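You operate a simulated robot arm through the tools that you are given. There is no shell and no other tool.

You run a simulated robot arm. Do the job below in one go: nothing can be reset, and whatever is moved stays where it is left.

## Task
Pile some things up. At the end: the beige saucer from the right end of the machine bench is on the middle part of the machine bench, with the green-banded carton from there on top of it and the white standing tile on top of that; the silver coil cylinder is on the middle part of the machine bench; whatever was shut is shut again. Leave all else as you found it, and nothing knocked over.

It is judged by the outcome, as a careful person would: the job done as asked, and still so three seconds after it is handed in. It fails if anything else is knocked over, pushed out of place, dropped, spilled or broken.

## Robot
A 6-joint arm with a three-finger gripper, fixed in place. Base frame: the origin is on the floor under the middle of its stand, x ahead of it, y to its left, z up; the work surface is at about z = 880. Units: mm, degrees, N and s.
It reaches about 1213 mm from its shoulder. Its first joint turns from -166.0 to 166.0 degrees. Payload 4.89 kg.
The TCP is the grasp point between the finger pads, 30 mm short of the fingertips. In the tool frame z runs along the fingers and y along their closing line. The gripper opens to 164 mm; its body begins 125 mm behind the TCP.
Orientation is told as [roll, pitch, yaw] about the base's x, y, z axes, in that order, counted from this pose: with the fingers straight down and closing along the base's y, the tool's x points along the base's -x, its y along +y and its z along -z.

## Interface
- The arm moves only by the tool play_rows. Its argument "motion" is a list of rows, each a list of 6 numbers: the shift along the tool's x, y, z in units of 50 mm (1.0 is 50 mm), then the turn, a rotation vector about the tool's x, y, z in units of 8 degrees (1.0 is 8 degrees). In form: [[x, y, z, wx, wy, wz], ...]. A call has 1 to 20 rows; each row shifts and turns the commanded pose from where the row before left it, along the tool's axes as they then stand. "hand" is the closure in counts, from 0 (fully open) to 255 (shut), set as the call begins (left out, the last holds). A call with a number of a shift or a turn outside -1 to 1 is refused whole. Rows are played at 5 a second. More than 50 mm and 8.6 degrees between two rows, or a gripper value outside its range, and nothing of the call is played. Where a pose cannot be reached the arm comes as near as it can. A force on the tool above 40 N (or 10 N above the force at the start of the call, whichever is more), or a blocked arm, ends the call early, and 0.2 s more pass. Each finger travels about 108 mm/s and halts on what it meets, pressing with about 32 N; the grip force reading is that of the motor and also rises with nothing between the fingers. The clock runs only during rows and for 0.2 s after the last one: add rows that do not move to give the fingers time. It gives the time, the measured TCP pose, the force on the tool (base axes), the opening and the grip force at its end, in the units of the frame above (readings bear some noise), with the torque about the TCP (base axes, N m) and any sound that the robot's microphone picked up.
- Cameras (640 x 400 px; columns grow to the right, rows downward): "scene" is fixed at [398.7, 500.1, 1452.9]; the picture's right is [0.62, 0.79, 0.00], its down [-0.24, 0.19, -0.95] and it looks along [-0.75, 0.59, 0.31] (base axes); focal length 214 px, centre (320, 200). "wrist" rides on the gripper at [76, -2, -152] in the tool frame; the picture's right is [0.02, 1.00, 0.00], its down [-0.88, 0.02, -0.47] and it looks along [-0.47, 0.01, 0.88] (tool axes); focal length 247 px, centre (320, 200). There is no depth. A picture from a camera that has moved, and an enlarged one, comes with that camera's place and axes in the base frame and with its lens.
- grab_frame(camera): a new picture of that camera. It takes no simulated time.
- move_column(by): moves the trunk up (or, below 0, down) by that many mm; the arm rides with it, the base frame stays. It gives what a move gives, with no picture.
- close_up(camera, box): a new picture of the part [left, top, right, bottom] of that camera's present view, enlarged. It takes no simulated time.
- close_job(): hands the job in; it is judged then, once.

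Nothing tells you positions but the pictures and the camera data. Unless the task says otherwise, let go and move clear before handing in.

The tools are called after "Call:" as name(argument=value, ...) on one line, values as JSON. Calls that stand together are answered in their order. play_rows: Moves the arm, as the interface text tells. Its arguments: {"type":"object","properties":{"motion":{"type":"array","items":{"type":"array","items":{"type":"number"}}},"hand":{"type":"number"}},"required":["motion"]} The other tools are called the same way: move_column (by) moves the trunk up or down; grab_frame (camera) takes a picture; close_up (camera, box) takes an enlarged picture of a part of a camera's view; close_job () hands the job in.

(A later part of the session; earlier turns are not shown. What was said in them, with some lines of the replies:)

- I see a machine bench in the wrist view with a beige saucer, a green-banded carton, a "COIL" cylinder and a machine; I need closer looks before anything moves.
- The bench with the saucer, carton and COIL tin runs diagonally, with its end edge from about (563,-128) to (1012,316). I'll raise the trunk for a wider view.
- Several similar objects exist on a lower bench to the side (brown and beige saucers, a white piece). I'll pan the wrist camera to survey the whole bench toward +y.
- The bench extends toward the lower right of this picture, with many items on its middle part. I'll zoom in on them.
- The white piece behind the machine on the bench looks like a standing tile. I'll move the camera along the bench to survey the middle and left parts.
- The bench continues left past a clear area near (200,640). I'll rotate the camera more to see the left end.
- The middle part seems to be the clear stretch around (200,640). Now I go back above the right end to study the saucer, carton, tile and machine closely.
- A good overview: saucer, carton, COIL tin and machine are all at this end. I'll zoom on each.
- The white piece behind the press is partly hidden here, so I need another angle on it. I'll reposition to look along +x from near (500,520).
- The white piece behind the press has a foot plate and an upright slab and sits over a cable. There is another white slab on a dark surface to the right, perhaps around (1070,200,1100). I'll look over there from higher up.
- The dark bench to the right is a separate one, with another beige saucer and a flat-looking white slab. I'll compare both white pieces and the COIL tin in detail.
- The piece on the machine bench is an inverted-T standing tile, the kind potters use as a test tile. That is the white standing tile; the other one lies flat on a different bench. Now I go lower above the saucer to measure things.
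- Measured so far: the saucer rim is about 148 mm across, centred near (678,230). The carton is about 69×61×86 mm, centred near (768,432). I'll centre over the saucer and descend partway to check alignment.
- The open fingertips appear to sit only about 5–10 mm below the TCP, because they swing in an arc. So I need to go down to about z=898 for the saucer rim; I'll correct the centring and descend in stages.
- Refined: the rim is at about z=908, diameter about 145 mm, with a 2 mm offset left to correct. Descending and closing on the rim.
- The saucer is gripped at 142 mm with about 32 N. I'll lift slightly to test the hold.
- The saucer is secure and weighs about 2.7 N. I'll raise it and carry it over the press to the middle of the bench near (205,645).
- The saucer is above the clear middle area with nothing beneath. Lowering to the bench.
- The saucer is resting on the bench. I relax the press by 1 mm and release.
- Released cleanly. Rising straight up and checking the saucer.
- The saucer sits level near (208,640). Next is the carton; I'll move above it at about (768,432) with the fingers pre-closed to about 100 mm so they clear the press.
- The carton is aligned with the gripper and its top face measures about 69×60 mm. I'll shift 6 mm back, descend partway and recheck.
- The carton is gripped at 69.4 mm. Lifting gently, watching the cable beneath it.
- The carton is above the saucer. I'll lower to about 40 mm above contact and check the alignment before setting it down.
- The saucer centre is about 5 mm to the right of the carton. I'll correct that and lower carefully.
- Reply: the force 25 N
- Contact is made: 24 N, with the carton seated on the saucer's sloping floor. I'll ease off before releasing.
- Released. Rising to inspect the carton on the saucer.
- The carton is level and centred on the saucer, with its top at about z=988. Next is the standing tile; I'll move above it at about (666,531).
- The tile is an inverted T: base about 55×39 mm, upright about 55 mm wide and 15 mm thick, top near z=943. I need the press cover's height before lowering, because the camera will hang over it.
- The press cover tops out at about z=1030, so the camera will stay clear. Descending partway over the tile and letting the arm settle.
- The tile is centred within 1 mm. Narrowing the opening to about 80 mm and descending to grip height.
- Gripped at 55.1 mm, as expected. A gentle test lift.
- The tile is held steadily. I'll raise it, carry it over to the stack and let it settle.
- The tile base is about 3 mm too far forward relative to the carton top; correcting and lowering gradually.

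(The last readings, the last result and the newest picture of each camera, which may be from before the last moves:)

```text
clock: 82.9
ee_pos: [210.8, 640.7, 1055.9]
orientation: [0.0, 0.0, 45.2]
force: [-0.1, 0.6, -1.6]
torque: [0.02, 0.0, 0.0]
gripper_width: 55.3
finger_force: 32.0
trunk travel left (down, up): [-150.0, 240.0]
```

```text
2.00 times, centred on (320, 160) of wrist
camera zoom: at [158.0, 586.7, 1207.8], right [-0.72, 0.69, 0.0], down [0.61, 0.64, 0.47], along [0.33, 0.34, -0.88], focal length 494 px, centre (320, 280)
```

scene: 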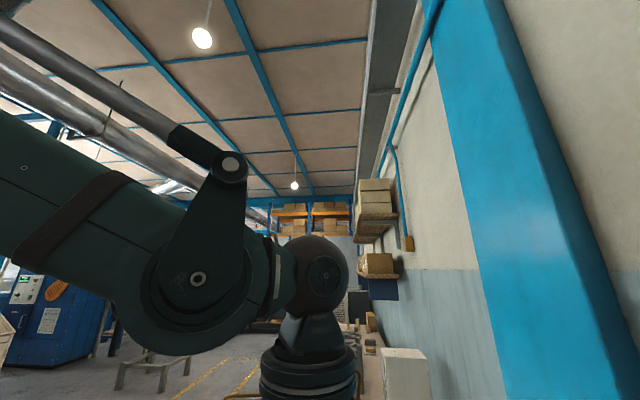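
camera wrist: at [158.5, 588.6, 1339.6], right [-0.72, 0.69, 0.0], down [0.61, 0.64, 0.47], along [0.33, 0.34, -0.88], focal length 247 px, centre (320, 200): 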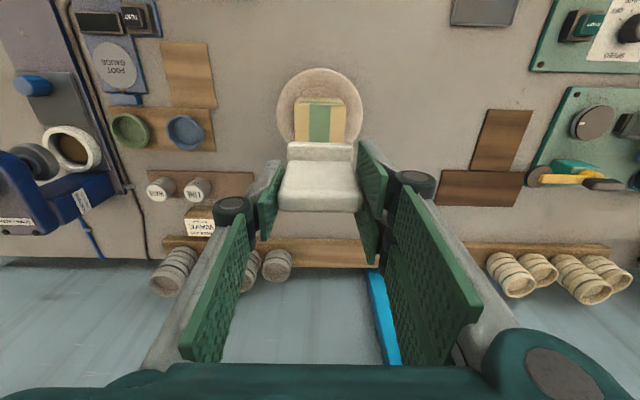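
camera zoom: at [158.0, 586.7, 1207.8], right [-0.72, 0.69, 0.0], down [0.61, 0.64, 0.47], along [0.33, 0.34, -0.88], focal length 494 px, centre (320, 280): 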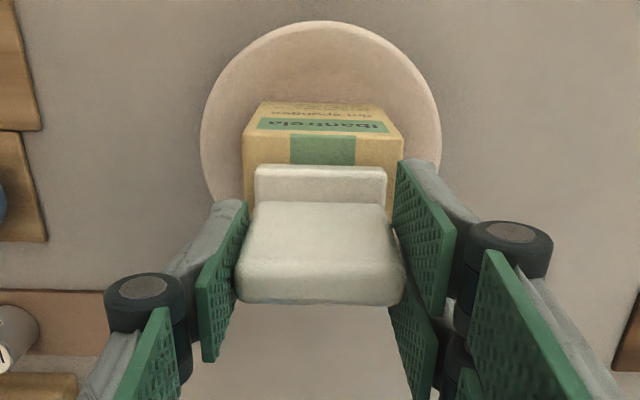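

Call:
play_rows(motion=[[0, 0, 0.06, 0, 0, 0], [0, 0, 0.04, 0, 0, 0], [0, 0, 0, 0, 0, 0], [0, 0, 0, 0, 0, 0]])

Call:
play_rows(motion=[[0, 0, 0.03, 0, 0, 0], [0, 0, 0, 0, 0, 0]])

```text
clock: 83.9
ee_pos: [210.8, 639.7, 1052.0]
orientation: [0.1, 0.0, 45.2]
force: [-2.4, 1.8, 20.0]
torque: [0.09, 0.06, -0.02]
gripper_width: 55.5
finger_force: 32.0
trunk travel left (down, up): [-150.0, 240.0]
```

```text
clock: 84.5
ee_pos: [211.0, 641.1, 1050.1]
orientation: [0.0, 0.1, 45.2]
force: [-3.0, -0.1, 19.6]
torque: [-0.13, 0.18, 0.02]
gripper_width: 55.3
finger_force: 31.4
trunk travel left (down, up): [-150.0, 240.0]
```

Contact at about z=1051 with 20 N. Easing off before release.

Call:
play_rows(motion=[[0, 0, -0.025, 0, 0, 0], [0, 0, 0, 0, 0, 0], [0, 0, 0, 0, 0, 0]])

Call:
close_up(camera="wrist", box=[220, 60, 420, 260])

```text
clock: 85.3
ee_pos: [211.0, 640.7, 1050.5]
orientation: [0.0, 0.0, 45.2]
force: [0.3, -1.3, 2.2]
torque: [-0.12, -0.09, 0.0]
gripper_width: 55.4
finger_force: 32.0
trunk travel left (down, up): [-150.0, 240.0]
```

```text
2.00 times, centred on (320, 160) of wrist
camera zoom: at [158.1, 586.7, 1202.2], right [-0.72, 0.69, 0.0], down [0.61, 0.64, 0.47], along [0.33, 0.34, -0.88], focal length 494 px, centre (320, 280)
```

zoom: 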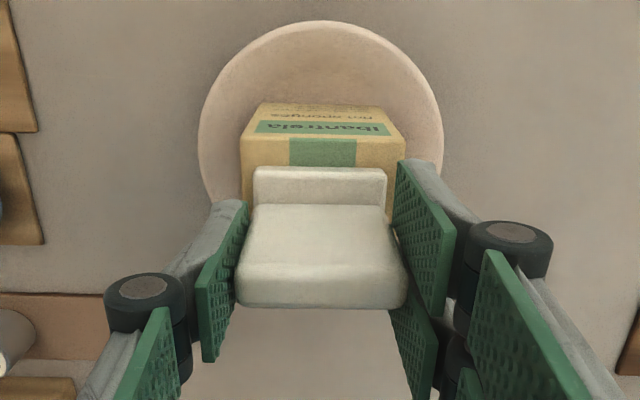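

Call:
play_rows(motion=[[0, 0, 0, 0, 0, 0], [0, 0, 0, 0, 0, 0], [0, 0, 0, 0, 0, 0]], hand=125)

Call:
close_up(camera="wrist", box=[220, 60, 420, 260])

```text
clock: 86.1
ee_pos: [211.6, 640.8, 1050.5]
orientation: [0.1, 0.1, 45.2]
force: [0.0, -0.1, 0.4]
torque: [0.0, -0.02, -0.02]
gripper_width: 83.5
finger_force: 0.1
trunk travel left (down, up): [-150.0, 240.0]
```

```text
2.00 times, centred on (320, 160) of wrist
camera zoom: at [157.9, 586.8, 1202.3], right [-0.72, 0.69, 0.0], down [0.61, 0.64, 0.47], along [0.33, 0.34, -0.88], focal length 494 px, centre (320, 280)
```

zoom: 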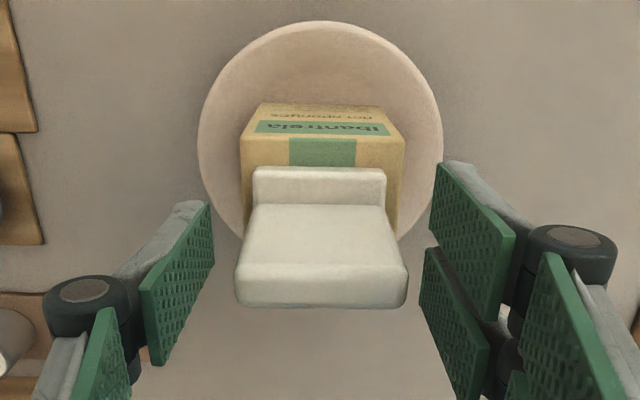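

The tile stands freely on the carton. Rising slowly straight up.

Call:
play_rows(motion=[[0, 0, -0.15, 0, 0, 0], [0, 0, -0.2, 0, 0, 0], [0, 0, -0.2, 0, 0, 0], [0, 0, -0.3, 0, 0, 0], [0, 0, -0.5, 0, 0, 0], [0, 0, -0.7, 0, 0, 0], [0, 0, -0.7, 0, 0, 0], [0, 0, -0.5, 0, 0, 0], [0, 0, 0, 0, 0, 0], [0, 0, 0, 0, 0, 0]])

Call:
grab_frame(camera="wrist")

Call:
close_up(camera="wrist", box=[256, 60, 384, 180])

```text
clock: 88.3
ee_pos: [213.5, 641.4, 1212.1]
orientation: [0.0, 0.1, 45.1]
force: [0.0, 0.5, -0.1]
torque: [0.02, -0.02, 0.01]
gripper_width: 83.7
finger_force: 0.1
trunk travel left (down, up): [-150.0, 240.0]
```

```text
taken
camera wrist: at [160.6, 587.2, 1363.4], right [-0.72, 0.69, 0.0], down [0.61, 0.64, 0.47], along [0.33, 0.34, -0.88], focal length 247 px, centre (320, 200)
```

wrist: 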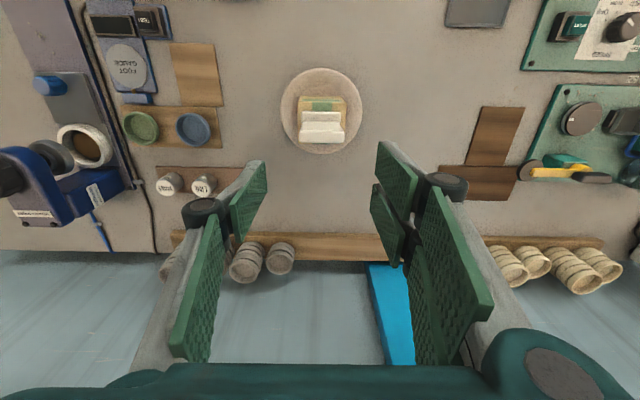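

```text
3.33 times, centred on (320, 120) of wrist
camera zoom: at [160.6, 587.2, 1363.4], right [-0.72, 0.69, 0.0], down [0.61, 0.64, 0.47], along [0.33, 0.34, -0.88], focal length 823 px, centre (320, 467)
```

zoom: 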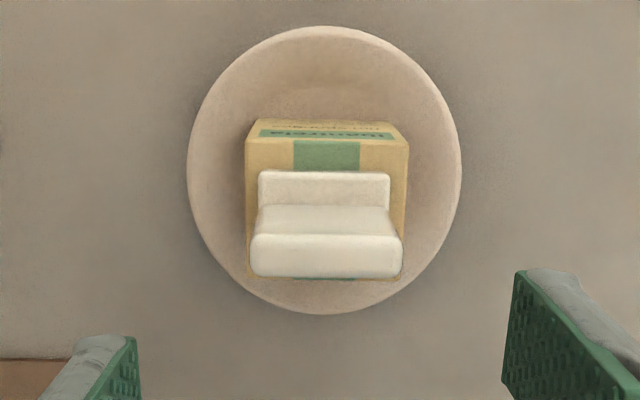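

The stack of saucer, carton and tile stands as wanted. Last is the COIL cylinder near (510,146); I'll go above it with the gripper turned to close away from the machine.

Call:
play_rows(motion=[[0.218, -0.861, 0, 0, 0, 0], [0.218, -0.861, 0, 0, 0, 0], [0.218, -0.861, 0, 0, 0, 0], [0.218, -0.861, 0, 0, 0, 0], [0.218, -0.861, 0, 0, 0, 0], [0.218, -0.861, 0, 0, 0, 0], [0.218, -0.861, 0, 0, 0, 0], [0.218, -0.861, 0, 0, 0, 0], [0.218, -0.861, 0, 0, 0, 0], [0.218, -0.861, 0, 0, 0, 0], [0.218, -0.861, 0, 0, 0, 0], [0.218, -0.861, 0, 0, 0, 0], [0.218, -0.861, 0, 0, 0, 0], [0, 0, 0, 0, 0, 0]])

Call:
play_rows(motion=[[0, 0, 0, 0, 0, 1], [0, 0, 0, 0, 0, 1], [0, 0, 0, 0, 0, 1], [0, 0, 0, 0, 0, 1], [0, 0, 0, 0, 0, 1], [0, 0, 0, 0, 0, 1], [0, 0, 0, 0, 0, 1], [0, 0, 0, 0, 0, 1], [0, 0, 0, 0, 0, 1], [0, 0, 0, 0, 0, 1], [0, 0, 0, 0, 0, 1], [0, 0, 0, 0, 0, 0.25], [0, 0, 0, 0, 0, 0], [0, 0, 0, 0, 0, 0], [0, 0, 0, 0, 0, 0]], hand=155)

Call:
grab_frame(camera="wrist")

Call:
close_up(camera="wrist", box=[256, 60, 384, 180])

```text
clock: 91.3
ee_pos: [507.5, 146.2, 1212.8]
orientation: [0.0, 0.0, 45.3]
force: [-0.5, -1.1, -0.3]
torque: [-0.03, 0.04, -0.03]
gripper_width: 83.5
finger_force: 0.1
trunk travel left (down, up): [-150.0, 240.0]
```

```text
clock: 94.5
ee_pos: [507.3, 146.4, 1213.1]
orientation: [-0.1, 0.0, -44.8]
force: [0.4, 0.0, 0.2]
torque: [-0.05, -0.01, 0.01]
gripper_width: 64.4
finger_force: 0.0
trunk travel left (down, up): [-150.0, 240.0]
```

```text
taken
camera wrist: at [451.7, 200.1, 1364.6], right [0.69, 0.72, 0.0], down [0.64, -0.61, 0.47], along [0.34, -0.33, -0.88], focal length 247 px, centre (320, 200)
```

wrist: 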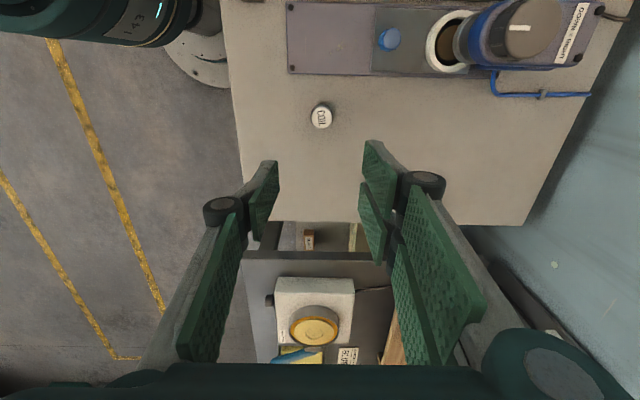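

```text
3.33 times, centred on (320, 120) of wrist
camera zoom: at [451.7, 200.1, 1364.6], right [0.69, 0.72, 0.0], down [0.64, -0.61, 0.47], along [0.34, -0.33, -0.88], focal length 823 px, centre (320, 467)
```

zoom: 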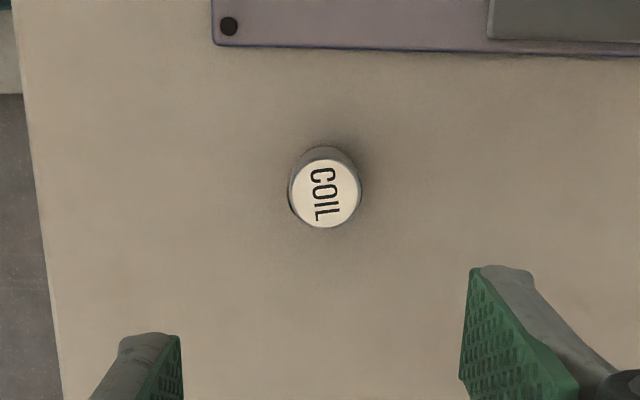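

The COIL tin is directly beneath, about 2 mm off centre. Descending partway.

Call:
play_rows(motion=[[0.026, 0.046, 0.5, 0, 0, 0], [0, 0, 0.75, 0, 0, 0], [0, 0, 0.75, 0, 0, 0], [0, 0, 0.75, 0, 0, 0], [0, 0, 0.75, 0, 0, 0], [0, 0, 0.5, 0, 0, 0], [0, 0, 0.26, 0, 0, 0], [0, 0, 0, 0, 0, 0], [0, 0, 0, 0, 0, 0], [0, 0, 0, 0, 0, 0], [0, 0, 0, 0, 0, 0], [0, 0, 0, 0, 0, 0]])

Call:
grab_frame(camera="wrist")

Call:
close_up(camera="wrist", box=[256, 70, 384, 190])

```text
clock: 97.1
ee_pos: [509.1, 148.6, 999.6]
orientation: [0.0, 0.0, -44.8]
force: [0.1, -0.4, -0.7]
torque: [-0.03, -0.02, 0.01]
gripper_width: 64.4
finger_force: 0.1
trunk travel left (down, up): [-150.0, 240.0]
```

```text
taken
camera wrist: at [453.2, 202.2, 1150.7], right [0.69, 0.72, 0.0], down [0.64, -0.61, 0.47], along [0.34, -0.33, -0.88], focal length 247 px, centre (320, 200)
```

wrist: 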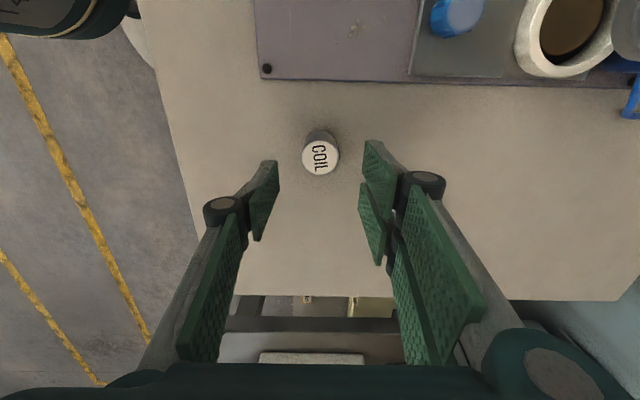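

```text
3.33 times, centred on (320, 130) of wrist
camera zoom: at [453.2, 202.2, 1150.7], right [0.69, 0.72, 0.0], down [0.64, -0.61, 0.47], along [0.34, -0.33, -0.88], focal length 823 px, centre (320, 433)
```

zoom: 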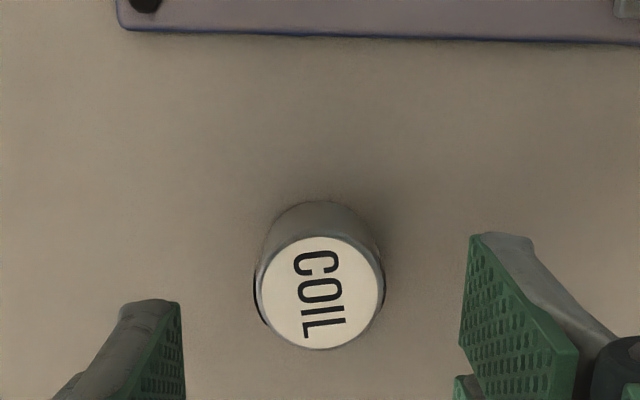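

Refined: coil diameter 37 mm, top at z≈930. Correcting 3 mm and descending to grip.

Call:
play_rows(motion=[[0.054, -0.014, 0.3, 0, 0, 0], [0, 0, 0.5, 0, 0, 0], [0, 0, 0.45, 0, 0, 0], [0, 0, 0.3, 0, 0, 0], [0, 0, 0.1, 0, 0, 0], [0, 0, 0, 0, 0, 0], [0, 0, 0, 0, 0, 0], [0, 0, 0, 0, 0, 0]])

Call:
close_up(camera="wrist", box=[220, 90, 420, 290])

```text
clock: 98.9
ee_pos: [508.1, 150.2, 916.3]
orientation: [0.1, 0.0, -44.7]
force: [0.2, 0.6, -1.0]
torque: [-0.02, 0.0, 0.0]
gripper_width: 64.2
finger_force: 0.0
trunk travel left (down, up): [-150.0, 240.0]
```

```text
2.00 times, centred on (320, 190) of wrist
camera zoom: at [450.5, 203.7, 1068.3], right [0.69, 0.72, 0.0], down [0.64, -0.61, 0.47], along [0.34, -0.33, -0.88], focal length 494 px, centre (320, 220)
```

zoom: 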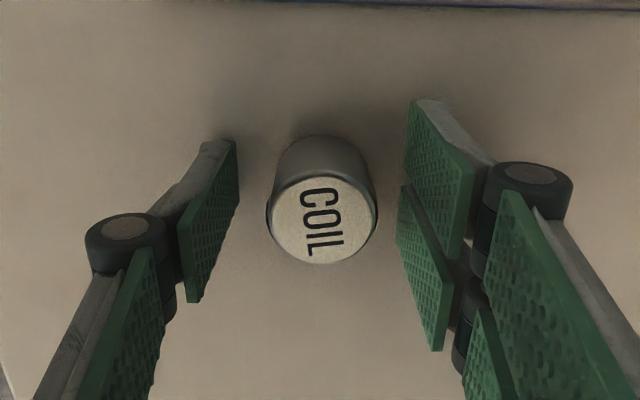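

Call:
play_rows(motion=[[0, 0, 0, 0, 0, 0], [0, 0, 0, 0, 0, 0], [0, 0, 0, 0, 0, 0], [0, 0, 0, 0, 0, 0]], hand=235)

Call:
play_rows(motion=[[0, 0, -0.1, 0, 0, 0], [0, 0, -0.2, 0, 0, 0], [0, 0, -0.3, 0, 0, 0], [0, 0, 0, 0, 0, 0]])

Call:
close_up(camera="wrist", box=[220, 90, 420, 290])

```text
clock: 99.9
ee_pos: [507.4, 150.1, 916.9]
orientation: [0.0, 0.0, -44.7]
force: [-0.2, 0.4, 0.8]
torque: [0.0, 0.0, -0.01]
gripper_width: 36.8
finger_force: 32.3
trunk travel left (down, up): [-150.0, 240.0]
```

```text
clock: 100.9
ee_pos: [506.0, 149.7, 947.0]
orientation: [0.0, 0.0, -44.9]
force: [-0.5, -0.2, -2.0]
torque: [0.01, -0.01, -0.03]
gripper_width: 36.9
finger_force: 31.7
trunk travel left (down, up): [-150.0, 240.0]
```

```text
2.00 times, centred on (320, 190) of wrist
camera zoom: at [449.8, 203.7, 1098.4], right [0.69, 0.72, 0.0], down [0.64, -0.61, 0.47], along [0.34, -0.33, -0.88], focal length 494 px, centre (320, 220)
```

zoom: 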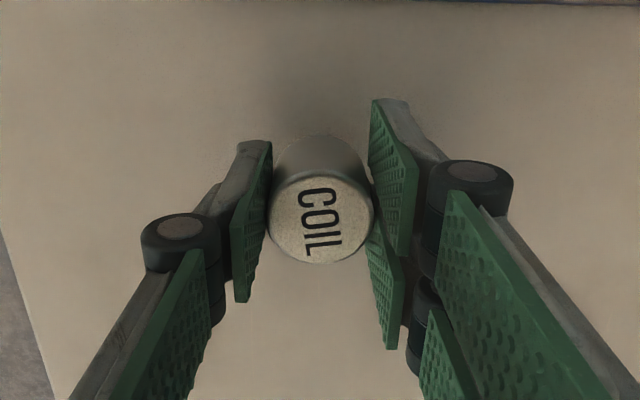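

The coil is held. I'll lift it, turn back to yaw 45 and carry it to a clear spot near (68,552) in the middle part, well away from the stack.

Call:
play_rows(motion=[[0, 0, -0.5, 0, 0, 0], [0, 0, -0.8, 0, 0, 0], [0, 0, -0.8, 0, 0, 0], [0, 0, -0.8, 0, 0, 0], [0, 0, -0.8, 0, 0, 0], [0, 0, -0.8, 0, 0, 0], [0, 0, -0.5, 0, 0, 0], [0, 0, 0, 0, 0, -0.75], [0, 0, 0, 0, 0, -1], [0, 0, 0, 0, 0, -1], [0, 0, 0, 0, 0, -1], [0, 0, 0, 0, 0, -1], [0, 0, 0, 0, 0, -1], [0, 0, 0, 0, 0, -1], [0, 0, 0, 0, 0, -1], [0, 0, 0, 0, 0, -1], [0, 0, 0, 0, 0, -1], [0, 0, 0, 0, 0, -1], [0, 0, 0, 0, 0, -0.5], [0, 0, 0, 0, 0, 0]])

Call:
play_rows(motion=[[0.015, 0.39, 0, 0, 0, 0], [0.0295, 0.79, 0, 0, 0, 0], [0.0295, 0.79, 0, 0, 0, 0], [0.0295, 0.79, 0, 0, 0, 0], [0.0295, 0.79, 0, 0, 0, 0], [0.0295, 0.79, 0, 0, 0, 0], [0.0295, 0.79, 0, 0, 0, 0], [0.0295, 0.79, 0, 0, 0, 0], [0.0295, 0.79, 0, 0, 0, 0], [0.0295, 0.79, 0, 0, 0, 0], [0.0295, 0.79, 0, 0, 0, 0], [0.0295, 0.79, 0, 0, 0, 0], [0.0295, 0.79, 0, 0, 0, 0], [0.0295, 0.79, 0, 0, 0, 0], [0.0295, 0.79, 0, 0, 0, 0], [0.015, 0.39, 0, 0, 0, 0], [0, 0, 0, 0, 0, 0], [0, 0, 0, 0, 0, 0], [0, 0, 0, 0, 0, 0], [0, 0, 0, 0, 0, 0]])

Call:
grab_frame(camera="wrist")

```text
clock: 105.1
ee_pos: [505.9, 150.1, 1198.1]
orientation: [0.0, 0.0, 45.4]
force: [0.2, 0.2, -1.5]
torque: [0.02, 0.03, -0.04]
gripper_width: 37.0
finger_force: 31.5
trunk travel left (down, up): [-150.0, 240.0]
```

```text
clock: 109.5
ee_pos: [135.1, 535.0, 1196.1]
orientation: [0.1, 0.0, 38.3]
force: [-0.3, -1.4, -1.3]
torque: [0.03, -0.02, -0.03]
gripper_width: 37.0
finger_force: 32.0
trunk travel left (down, up): [-150.0, 240.0]
stopped in row 20: the arm was blocked; the commanded pose is now the measured one
```

```text
taken
camera wrist: at [75.1, 487.6, 1347.5], right [-0.64, 0.77, 0.0], down [0.68, 0.56, 0.47], along [0.36, 0.3, -0.88], focal length 247 px, centre (320, 200)
```

wrist: 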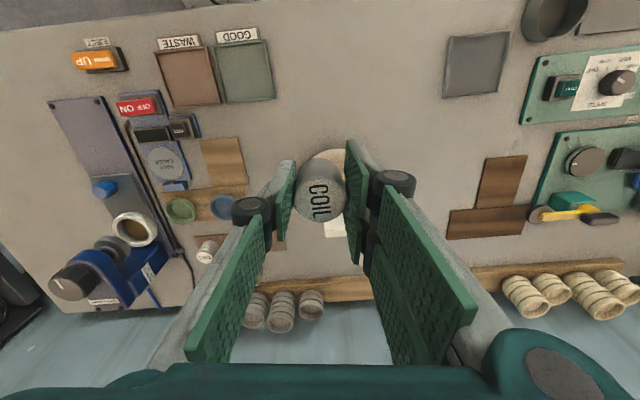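

The arm met a joint limit near (135,535), so that spot is out of range. I'll back off and use the clear spot on the wall side of the stack near (313,745), turning to yaw 135 so the camera stays away from the stack.

Call:
play_rows(motion=[[0, 0, -0.5, 0, 0, 0], [-0.2, -0.33, -0.5, 0, 0, 0], [-0.399, -0.665, 0, 0, 0, 0], [-0.399, -0.665, 0, 0, 0, 0], [-0.399, -0.665, 0, 0, 0, 0], [-0.2, -0.335, 0, 0, 0, 0], [0, 0, 0, 0, 0, 0], [0, 0, 0, 0, 0, 0], [0, 0, 0, 0, 0, 0]])

```text
clock: 111.5
ee_pos: [274.8, 488.9, 1247.5]
orientation: [0.0, -0.1, 39.2]
force: [0.4, -0.3, -1.2]
torque: [-0.02, 0.04, -0.01]
gripper_width: 36.8
finger_force: 32.0
trunk travel left (down, up): [-150.0, 240.0]
```

Call:
play_rows(motion=[[0, 0, 0, 0, 0, -0.7], [0, 0, 0, 0, 0, -1], [0, 0, 0, 0, 0, -1], [0, 0, 0, 0, 0, -1], [0, 0, 0, 0, 0, -1], [0, 0, 0, 0, 0, -1], [0, 0, 0, 0, 0, -1], [0, 0, 0, 0, 0, -1], [0, 0, 0, 0, 0, -1], [0, 0, 0, 0, 0, -1], [0, 0, 0, 0, 0, -1], [0, 0, 0, 0, 0, -0.8], [0, 0, 0, 0, 0, -0.47], [0, 0, 0, 0, 0, 0], [0, 0, 0, 0, 0, 0], [0, 0, 0, 0, 0, 0]])

Call:
grab_frame(camera="wrist")

```text
clock: 114.9
ee_pos: [272.8, 488.0, 1245.4]
orientation: [0.0, 0.0, 134.8]
force: [0.2, -0.3, -1.1]
torque: [0.01, -0.03, 0.02]
gripper_width: 37.0
finger_force: 32.0
trunk travel left (down, up): [-150.0, 240.0]
```

```text
taken
camera wrist: at [328.1, 435.8, 1396.9], right [-0.69, -0.72, 0.0], down [-0.63, 0.61, 0.47], along [-0.34, 0.33, -0.88], focal length 247 px, centre (320, 200)
```

wrist: 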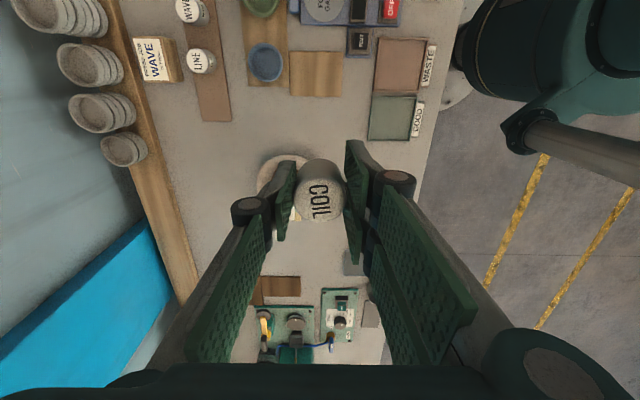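

Call:
play_rows(motion=[[-0.22, -0.3, 0, 0, 0, 0], [-0.44, -0.599, 0, 0, 0, 0], [-0.44, -0.599, 0, 0, 0, 0], [-0.44, -0.599, 0, 0, 0, 0], [-0.44, -0.599, 0, 0, 0, 0], [-0.44, -0.599, 0, 0, 0, 0], [-0.44, -0.599, 0, 0, 0, 0], [-0.22, -0.299, 0, 0, 0, 0], [0, 0, 0, 0, 0, 0], [0, 0, 0, 0, 0, 0], [0, 0, 0, 0, 0, 0], [0, 0, 0, 0, 0, 0]])

Call:
grab_frame(camera="wrist")

```text
clock: 117.5
ee_pos: [315.2, 744.9, 1246.1]
orientation: [0.0, 0.0, 134.8]
force: [0.3, -0.5, -1.8]
torque: [0.04, -0.01, 0.01]
gripper_width: 37.0
finger_force: 31.8
trunk travel left (down, up): [-150.0, 240.0]
```

```text
taken
camera wrist: at [370.2, 692.4, 1397.4], right [-0.69, -0.72, 0.0], down [-0.63, 0.61, 0.47], along [-0.34, 0.33, -0.88], focal length 247 px, centre (320, 200)
```

wrist: 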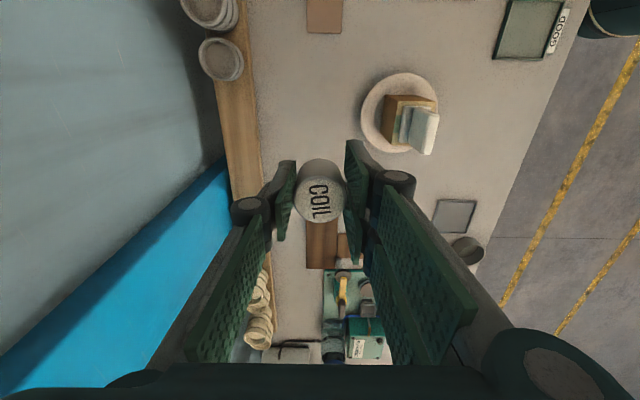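

The landing spot at (315,745) is clear, with about 80 mm to the saucer and 115 mm to the rail. Descending in stages.

Call:
play_rows(motion=[[0, 0, 0.4, 0, 0, 0], [0, 0, 0.7, 0, 0, 0], [0, 0, 0.7, 0, 0, 0], [0, 0, 0.7, 0, 0, 0], [0, 0, 0.6, 0, 0, 0], [0, 0, 0, 0, 0, 0], [0, 0, 0, 0, 0, 0], [0, 0, 0, 0, 0, 0], [0, 0, 0, 0, 0, 0]])

Call:
grab_frame(camera="wrist")

Call:
grab_frame(camera="scene")

```text
clock: 119.5
ee_pos: [314.3, 743.9, 1091.2]
orientation: [0.1, 0.0, 134.7]
force: [0.5, -0.2, -1.3]
torque: [0.07, -0.01, 0.0]
gripper_width: 37.0
finger_force: 31.7
trunk travel left (down, up): [-150.0, 240.0]
```

```text
taken
camera wrist: at [369.0, 691.1, 1243.1], right [-0.69, -0.72, 0.0], down [-0.63, 0.61, 0.47], along [-0.34, 0.33, -0.88], focal length 247 px, centre (320, 200)
```

wrist: 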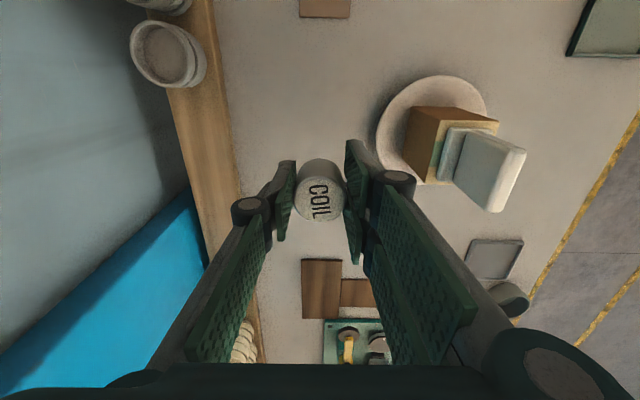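

```text
taken
```

scene: 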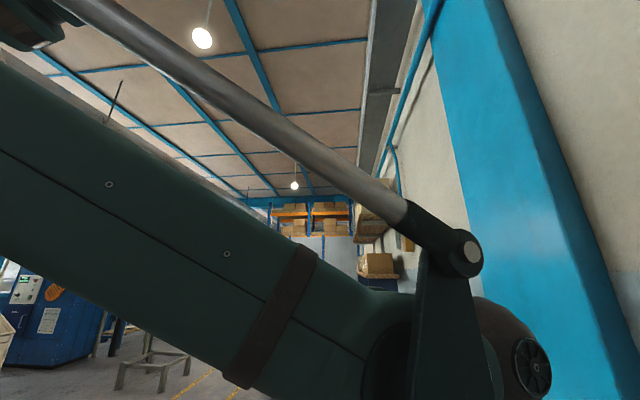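

Clearance to the stack is adequate, but I'll shift 20 mm further from it for margin, then continue down to just above the bench.

Call:
play_rows(motion=[[0, -0.4, 0, 0, 0, 0], [0, 0, 0.4, 0, 0, 0], [0, 0, 0.6, 0, 0, 0], [0, 0, 0.6, 0, 0, 0], [0, 0, 0.6, 0, 0, 0], [0, 0, 0.6, 0, 0, 0], [0, 0, 0.4, 0, 0, 0], [0, 0, 0, 0, 0, 0], [0, 0, 0, 0, 0, 0], [0, 0, 0, 0, 0, 0], [0, 0, 0, 0, 0, 0], [0, 0, 0, 0, 0, 0]])

Call:
grab_frame(camera="wrist")

```text
clock: 122.1
ee_pos: [327.5, 758.0, 930.1]
orientation: [0.0, 0.0, 134.8]
force: [0.6, -0.2, -1.5]
torque: [-0.02, -0.03, 0.03]
gripper_width: 36.9
finger_force: 31.8
trunk travel left (down, up): [-150.0, 240.0]
```

```text
taken
camera wrist: at [382.2, 706.8, 1082.2], right [-0.69, -0.72, 0.0], down [-0.63, 0.61, 0.47], along [-0.34, 0.33, -0.88], focal length 247 px, centre (320, 200)
```

wrist: 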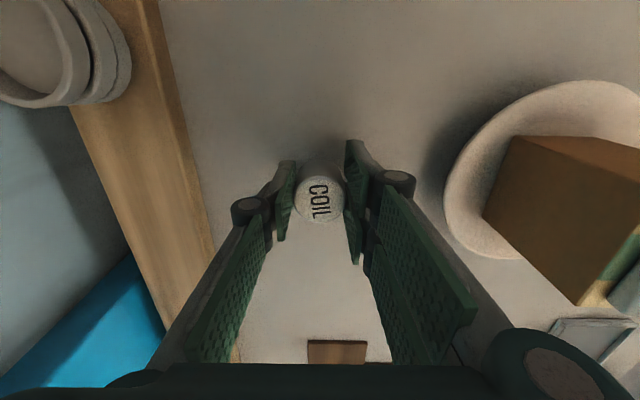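

Call:
play_rows(motion=[[0, 0, 0.1, 0, 0, 0], [0, 0, 0.1, 0, 0, 0], [0, 0, 0, 0, 0, 0], [0, 0, 0, 0, 0, 0]])

Call:
play_rows(motion=[[0, 0, 0.03, 0, 0, 0], [0, 0, 0, 0, 0, 0], [0, 0, 0, 0, 0, 0]])

```text
clock: 123.1
ee_pos: [327.8, 758.8, 920.5]
orientation: [0.0, 0.0, 134.8]
force: [-0.6, -0.2, -1.5]
torque: [0.03, 0.02, 0.01]
gripper_width: 37.1
finger_force: 32.5
trunk travel left (down, up): [-150.0, 240.0]
```

```text
clock: 123.9
ee_pos: [328.7, 758.5, 919.0]
orientation: [0.1, 0.1, 134.8]
force: [0.2, -0.1, -1.4]
torque: [0.0, -0.03, 0.0]
gripper_width: 37.0
finger_force: 32.3
trunk travel left (down, up): [-150.0, 240.0]
```

Call:
play_rows(motion=[[0, 0, 0.025, 0, 0, 0], [0, 0, 0, 0, 0, 0], [0, 0, 0, 0, 0, 0]])

```text
clock: 124.7
ee_pos: [327.3, 757.7, 917.7]
orientation: [0.0, 0.0, 134.8]
force: [0.2, -0.8, -0.8]
torque: [0.02, 0.02, 0.0]
gripper_width: 36.7
finger_force: 32.2
trunk travel left (down, up): [-150.0, 240.0]
```

Call:
play_rows(motion=[[0, 0, 0.02, 0, 0, 0], [0, 0, 0, 0, 0, 0], [0, 0, 0, 0, 0, 0]])

```text
clock: 125.5
ee_pos: [326.5, 758.3, 917.5]
orientation: [0.0, 0.0, 134.7]
force: [0.2, 1.1, 1.1]
torque: [-0.01, 0.01, -0.04]
gripper_width: 36.9
finger_force: 31.8
trunk travel left (down, up): [-150.0, 240.0]
```

The coil touches the bench. Releasing with a small opening.

Call:
play_rows(motion=[[0, 0, 0, 0, 0, 0], [0, 0, 0, 0, 0, 0], [0, 0, 0, 0, 0, 0]], hand=165)

Call:
grab_frame(camera="wrist")

```text
clock: 126.3
ee_pos: [327.4, 758.9, 916.2]
orientation: [0.0, 0.1, 134.7]
force: [-0.5, -0.1, -0.2]
torque: [0.01, 0.01, -0.01]
gripper_width: 57.9
finger_force: 0.0
trunk travel left (down, up): [-150.0, 240.0]
```

```text
taken
camera wrist: at [382.1, 706.6, 1068.3], right [-0.69, -0.72, 0.0], down [-0.63, 0.61, 0.47], along [-0.34, 0.33, -0.88], focal length 247 px, centre (320, 200)
```

wrist: 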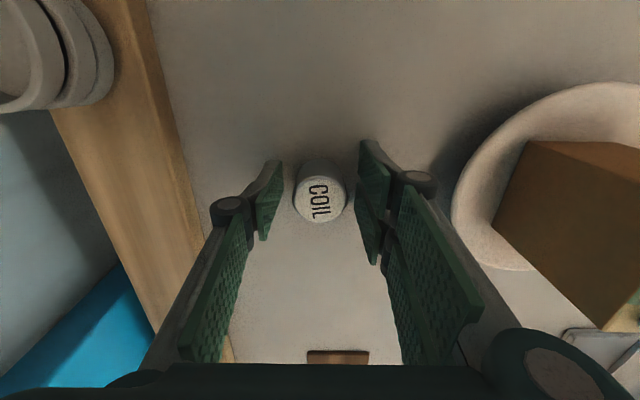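

The coil stands free. Rising straight up slowly, then I'll inspect everything.

Call:
play_rows(motion=[[0, 0, -0.2, 0, 0, 0], [0, 0, -0.3, 0, 0, 0], [0, 0, -0.4, 0, 0, 0], [0, 0, -0.6, 0, 0, 0], [0, 0, -0.8, 0, 0, 0], [0, 0, -0.8, 0, 0, 0], [0, 0, -0.8, 0, 0, 0], [0, 0, -0.8, 0, 0, 0], [0, 0, -0.8, 0, 0, 0], [0, 0, -0.5, 0, 0, 0], [0, 0, 0, 0, 0, 0], [0, 0, 0, 0, 0, 0]])

Call:
grab_frame(camera="wrist")

Call:
close_up(camera="wrist", box=[280, 40, 480, 180])

```text
clock: 129.1
ee_pos: [371.6, 820.3, 1186.2]
orientation: [0.1, 0.0, 133.5]
force: [0.7, -0.5, -1.8]
torque: [-0.1, 0.06, 0.0]
gripper_width: 57.9
finger_force: 0.0
trunk travel left (down, up): [-150.0, 240.0]
stopped in row 12: the arm was blocked; the commanded pose is now the measured one
```

```text
taken
camera wrist: at [425.6, 768.0, 1338.3], right [-0.71, -0.71, 0.0], down [-0.62, 0.62, 0.47], along [-0.33, 0.34, -0.88], focal length 247 px, centre (320, 200)
```

wrist: 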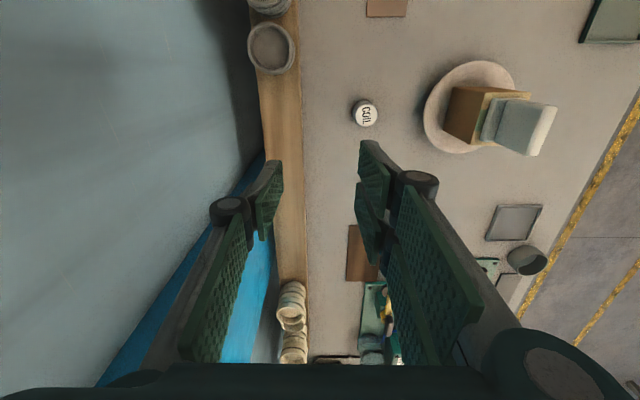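

```text
2.86 times, centred on (380, 110) of wrist
camera zoom: at [425.6, 768.0, 1338.3], right [-0.71, -0.71, 0.0], down [-0.62, 0.62, 0.47], along [-0.33, 0.34, -0.88], focal length 706 px, centre (149, 457)
```

zoom: 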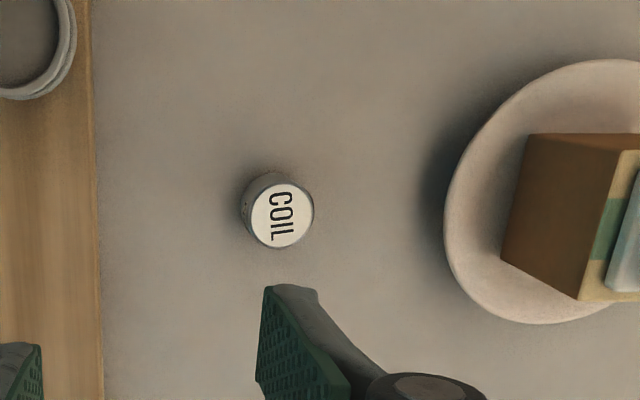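

The coil stands fine, but the arm was deflected about 75 mm toward the wall while rising. I'll look at what is in the way before moving again.

Call:
grab_frame(camera="scene")

Call:
close_up(camera="wrist", box=[0, 0, 320, 200])

Call:
close_up(camera="wrist", box=[100, 150, 420, 400])

```text
taken
```

scene: 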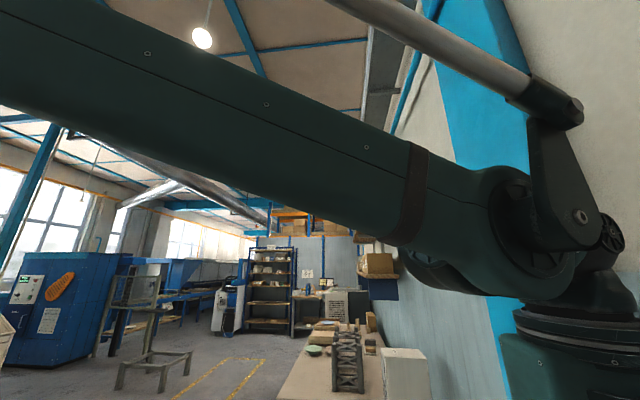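

```text
2.00 times, centred on (160, 100) of wrist
camera zoom: at [425.6, 768.0, 1338.3], right [-0.71, -0.71, 0.0], down [-0.62, 0.62, 0.47], along [-0.33, 0.34, -0.88], focal length 494 px, centre (640, 400)
```

zoom: 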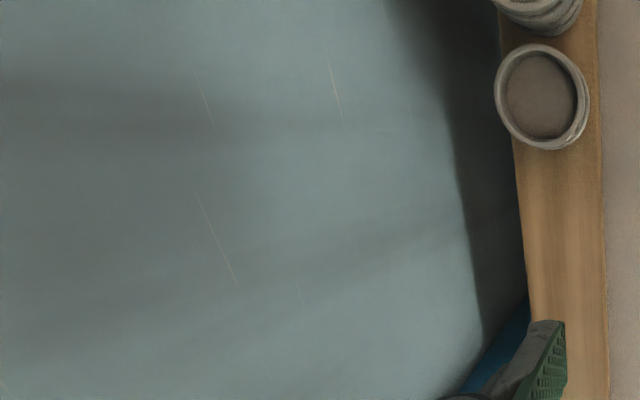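

```text
1.60 times, centred on (260, 275) of wrist
camera zoom: at [425.6, 768.0, 1338.3], right [-0.71, -0.71, 0.0], down [-0.62, 0.62, 0.47], along [-0.33, 0.34, -0.88], focal length 395 px, centre (416, 80)
```

zoom: 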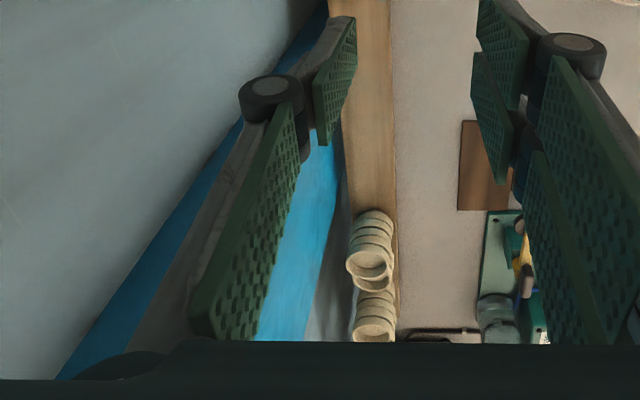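

The coil and stack are both untouched, and the tool feels no contact. I'll try a small move back from the wall to see whether the arm moves freely.

Call:
play_rows(motion=[[0, 0.2, 0, 0, 0, 0], [0, 0.3, 0, 0, 0, 0], [0, 0, 0, 0, 0, 0], [0, 0, 0, 0, 0, 0]])

Call:
grab_frame(camera="scene")

```text
clock: 130.1
ee_pos: [370.4, 807.6, 1181.6]
orientation: [-0.1, 0.0, 132.8]
force: [0.1, -0.1, 0.4]
torque: [-0.03, -0.02, -0.01]
gripper_width: 58.0
finger_force: 0.0
trunk travel left (down, up): [-150.0, 240.0]
```

```text
taken
```

scene: 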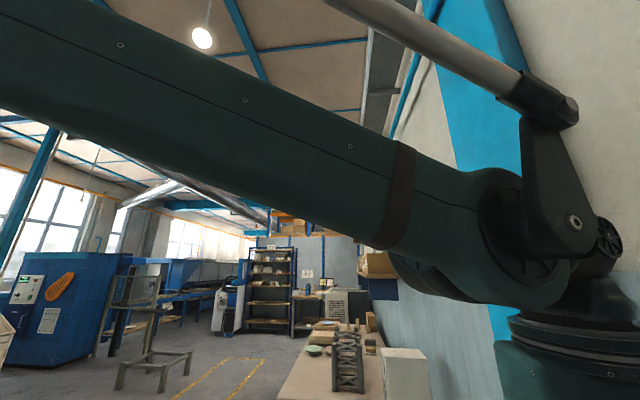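

The arm followed only partly: y moved but x stayed put. I'll try a purely radial inward move toward the base.

Call:
play_rows(motion=[[0.1, 0.25, 0, 0, 0, 0], [0.15, 0.37, 0, 0, 0, 0], [0.15, 0.37, 0, 0, 0, 0], [0, 0, 0, 0, 0, 0], [0, 0, 0, 0, 0, 0], [0, 0, 0, 0, 0, 0]])

Call:
grab_frame(camera="wrist")

```text
clock: 131.7
ee_pos: [385.7, 739.6, 1183.4]
orientation: [0.2, 0.1, 129.8]
force: [0.6, 4.4, -4.2]
torque: [-0.83, 0.18, 0.05]
gripper_width: 57.8
finger_force: 0.1
trunk travel left (down, up): [-150.0, 240.0]
stopped in row 6: the arm was blocked; the commanded pose is now the measured one
```

```text
taken
camera wrist: at [436.0, 681.4, 1335.1], right [-0.76, -0.65, 0.0], down [-0.58, 0.67, 0.47], along [-0.31, 0.36, -0.88], focal length 247 px, centre (320, 200)
```

wrist: 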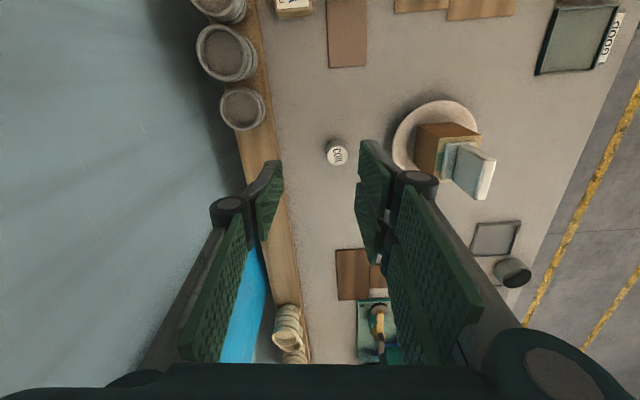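

The coil and stack are still undisturbed, but something limits the arm in the counter-clockwise direction. I'll move clockwise, back toward the open area over the bench near (480,520), in small steps.

Call:
play_rows(motion=[[0.4, 0.12, 0, 0, 0, 0], [0.5, 0.15, 0, 0, 0, 0], [0, 0, 0, 0, 0, 0], [0, 0, 0, 0, 0, 0]])

Call:
grab_frame(camera="scene")

```text
clock: 132.7
ee_pos: [391.7, 693.5, 1187.6]
orientation: [0.0, 0.0, 130.6]
force: [0.4, -0.3, -1.1]
torque: [0.04, 0.0, -0.01]
gripper_width: 57.9
finger_force: 0.0
trunk travel left (down, up): [-150.0, 240.0]
```

```text
taken
```

scene: 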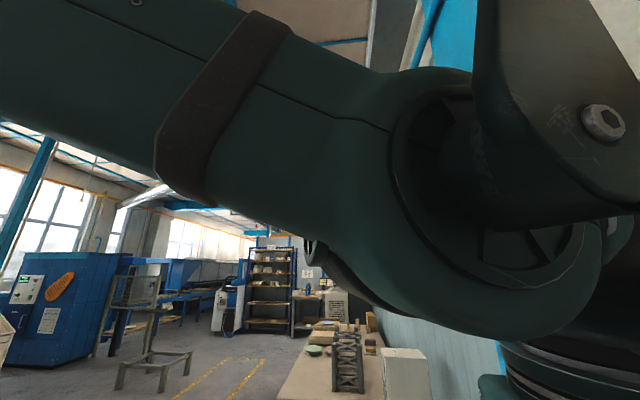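

Call:
play_rows(motion=[[0, 0, 0, 0, 0, 0], [0, 0, 0, 0, 0, 0], [0, 0, 0, 0, 0, 0], [0, 0, 0, 0, 0, 0], [0, 0, 0, 0, 0, 0]])

```text
clock: 133.9
ee_pos: [391.4, 694.2, 1186.7]
orientation: [-0.1, -0.1, 130.5]
force: [-0.2, -0.9, 0.2]
torque: [0.01, -0.01, -0.04]
gripper_width: 57.8
finger_force: 0.0
trunk travel left (down, up): [-150.0, 240.0]
```

Call:
play_rows(motion=[[0.5, 0.14, 0, 0, 0, 0], [0.7, 0.2, 0, 0, 0, 0], [0.7, 0.2, 0, 0, 0, 0], [0.7, 0.2, 0, 0, 0, 0], [0.7, 0.2, 0, 0, 0, 0], [0.7, 0.2, 0, 0, 0, 0], [0, 0, 0, 0, 0, 0], [0, 0, 0, 0, 0, 0], [0, 0, 0, 0, 0, 0], [0, 0, 0, 0, 0, 0]])

Call:
grab_frame(camera="wrist")

Call:
grab_frame(camera="scene")

```text
clock: 136.1
ee_pos: [476.4, 504.1, 1188.0]
orientation: [0.0, 0.0, 130.6]
force: [-0.3, -0.7, 0.1]
torque: [-0.03, -0.03, -0.01]
gripper_width: 58.1
finger_force: 0.1
trunk travel left (down, up): [-150.0, 240.0]
```

```text
taken
camera wrist: at [526.9, 447.9, 1338.8], right [-0.75, -0.67, 0.0], down [-0.59, 0.66, 0.47], along [-0.31, 0.35, -0.88], focal length 247 px, centre (320, 200)
```

wrist: 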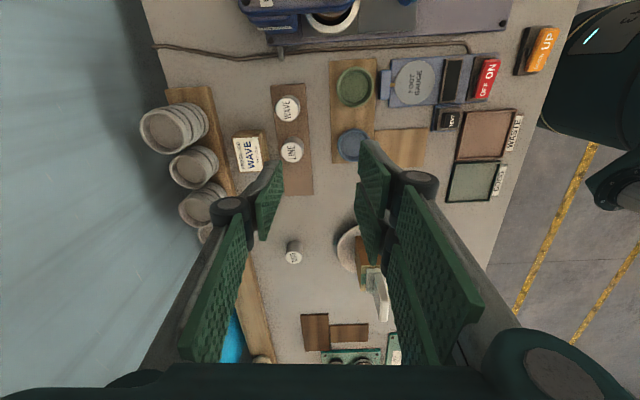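

```text
taken
```

scene: 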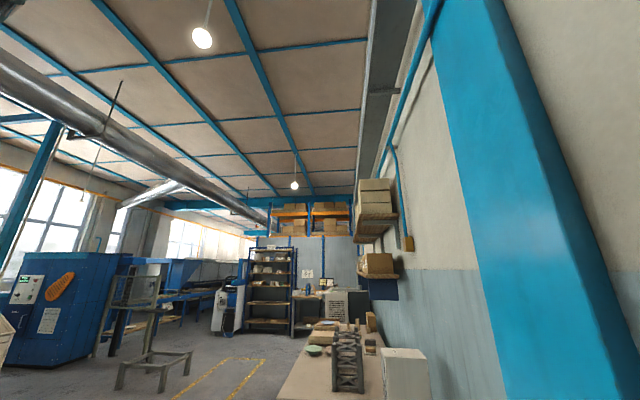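

The arm is free again and nothing in the scene view has changed. I'll move to a good vantage point and inspect the stack, coil and surroundings.

Call:
play_rows(motion=[[0.6, 0, -0.3, 0, 0, 0], [0.6, 0, -0.3, 0, 0, 0], [0.6, -0.3, -0.3, 0, 0, 0], [0.6, -0.5, -0.3, 0, 0, 0], [0, -0.5, 0, 0, 0, 0], [0, 0, 0, 0, 0, 0], [0, 0, 0, 0, 0, 0], [0, 0, 0, 0, 0, 0]])

Call:
grab_frame(camera="wrist")

Call:
close_up(camera="wrist", box=[240, 140, 480, 290])

```text
clock: 137.9
ee_pos: [604.6, 456.7, 1248.0]
orientation: [0.0, 0.1, 130.5]
force: [-0.1, -0.1, 0.2]
torque: [-0.01, -0.02, 0.03]
gripper_width: 57.7
finger_force: 0.1
trunk travel left (down, up): [-150.0, 240.0]
```

```text
taken
camera wrist: at [654.2, 399.7, 1399.2], right [-0.75, -0.67, 0.0], down [-0.59, 0.66, 0.47], along [-0.31, 0.35, -0.88], focal length 247 px, centre (320, 200)
```

wrist: 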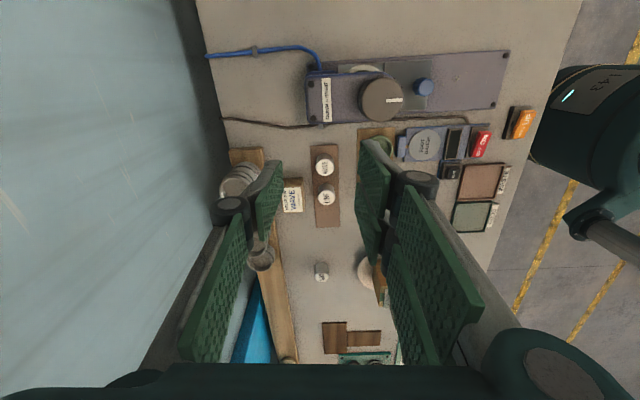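

```text
2.67 times, centred on (360, 215) of wrist
camera zoom: at [654.2, 399.7, 1399.2], right [-0.75, -0.67, 0.0], down [-0.59, 0.66, 0.47], along [-0.31, 0.35, -0.88], focal length 659 px, centre (213, 160)
```

zoom: 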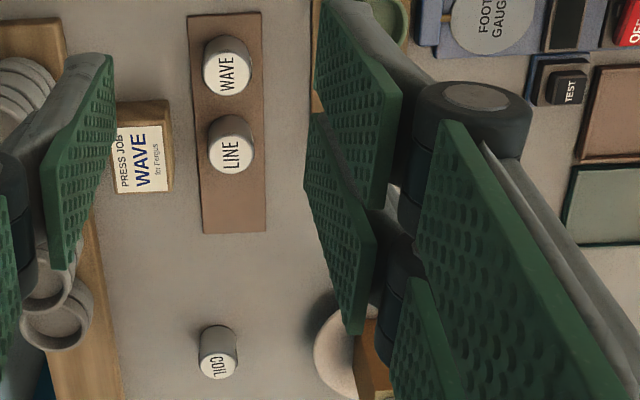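

Call:
play_rows(motion=[[0, 0, 0, 0, 0, -0.8], [0, 0, 0, 0, 0, -0.8], [0, 0, 0, 0, 0, 0], [0, 0, 0, 0, 0, 0], [0, 0, 0, 0, 0, 0]], hand=0)

Call:
grab_frame(camera="wrist")

Call:
close_up(camera="wrist", box=[220, 160, 460, 310])

Call:
close_up(camera="wrist", box=[200, 0, 560, 225])

```text
clock: 139.1
ee_pos: [603.7, 456.6, 1246.4]
orientation: [0.0, 0.0, 143.5]
force: [0.5, 0.0, 0.5]
torque: [-0.02, 0.0, -0.02]
gripper_width: 164.1
finger_force: 0.0
trunk travel left (down, up): [-150.0, 240.0]
```

```text
taken
camera wrist: at [666.2, 412.5, 1398.8], right [-0.58, -0.82, 0.0], down [-0.72, 0.51, 0.47], along [-0.39, 0.27, -0.88], focal length 247 px, centre (320, 200)
```

wrist: 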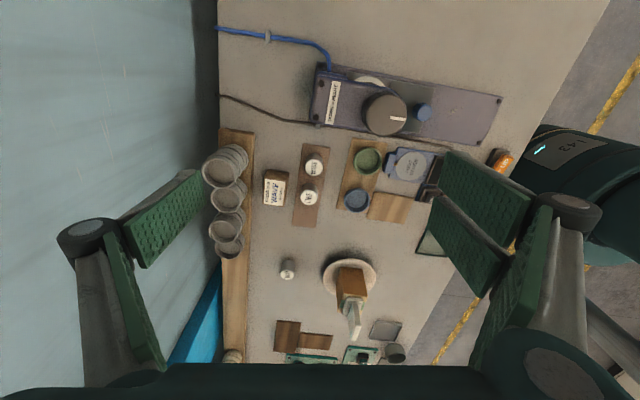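

```text
2.67 times, centred on (340, 235) of wrist
camera zoom: at [666.2, 412.5, 1398.8], right [-0.58, -0.82, 0.0], down [-0.72, 0.51, 0.47], along [-0.39, 0.27, -0.88], focal length 659 px, centre (267, 107)
```

zoom: 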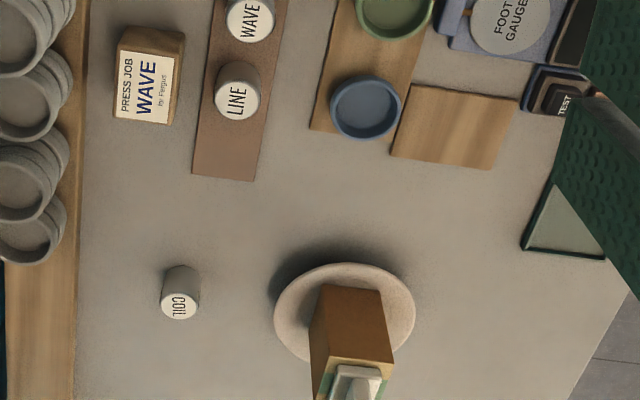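

```text
1.78 times, centred on (380, 112) of wrist
camera zoom: at [666.2, 412.5, 1398.8], right [-0.58, -0.82, 0.0], down [-0.72, 0.51, 0.47], along [-0.39, 0.27, -0.88], focal length 439 px, centre (213, 356)
```

zoom: 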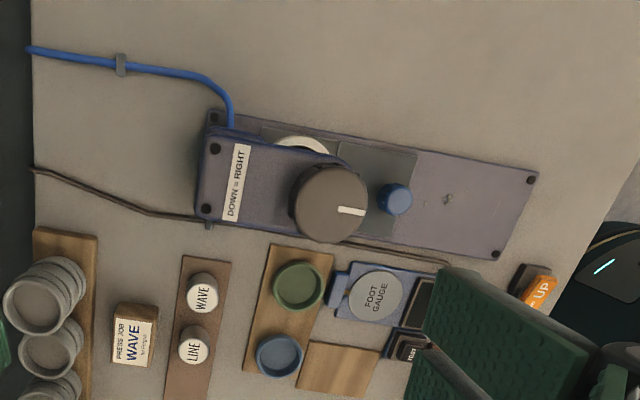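

Call:
close_up(camera="wrist", box=[300, 240, 412, 360])

Call:
close_up(camera="wrist", box=[200, 230, 440, 380])

```text
3.33 times, centred on (356, 300) of wrist
camera zoom: at [666.2, 412.5, 1398.8], right [-0.58, -0.82, 0.0], down [-0.72, 0.51, 0.47], along [-0.39, 0.27, -0.88], focal length 823 px, centre (200, -133)
```

zoom: 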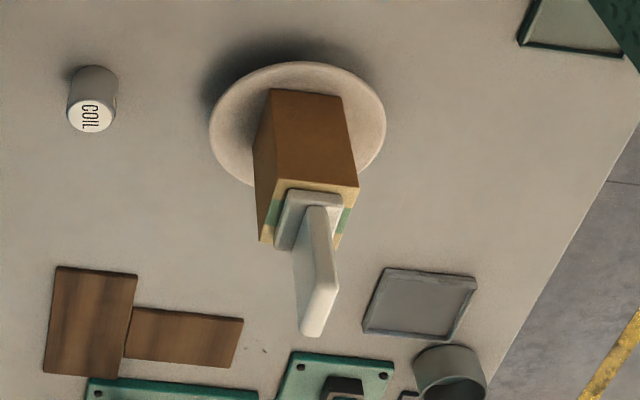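

```text
2.67 times, centred on (320, 305) of wrist
camera zoom: at [666.2, 412.5, 1398.8], right [-0.58, -0.82, 0.0], down [-0.72, 0.51, 0.47], along [-0.39, 0.27, -0.88], focal length 659 px, centre (320, -80)
```

zoom: 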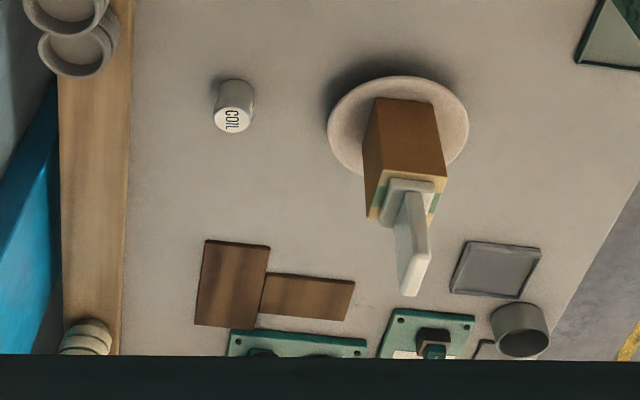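

Everything checks out. The saucer, carton and upright tile are stacked on the middle of the bench with the coil standing nearby. All else is as it was, nothing was opened, and the gripper is clear, so I hand in.

Call:
close_job()

```text
The job is handed in.
```

The stack is built on the middle part of the machine bench: saucer at the bottom, green-banded carton on it, and the white standing tile upright on top. I handed the job in with everything released and the arm clear.

- **Stack:** the carton sits level and centred on the saucer, and the tile stands on its own foot on the carton.
- **Coil cylinder:** it stands on the middle part of the bench, on the wall side of the stack. My first spot, closer to the bench's front edge, was out of the arm's reach.
- **Which tile:** I took the white upright piece behind the press as the standing tile. Another white tile lies flat on the dark bench to the right, and I left it alone.
- **Shut things:** I did not open anything, so there was nothing to shut again.
- **Arm deflection:** while rising from the coil, the arm was blocked and drifted about 75 mm toward the wall. The tool felt no real contact. My final pictures show nothing on the bench or around it moved or knocked over.
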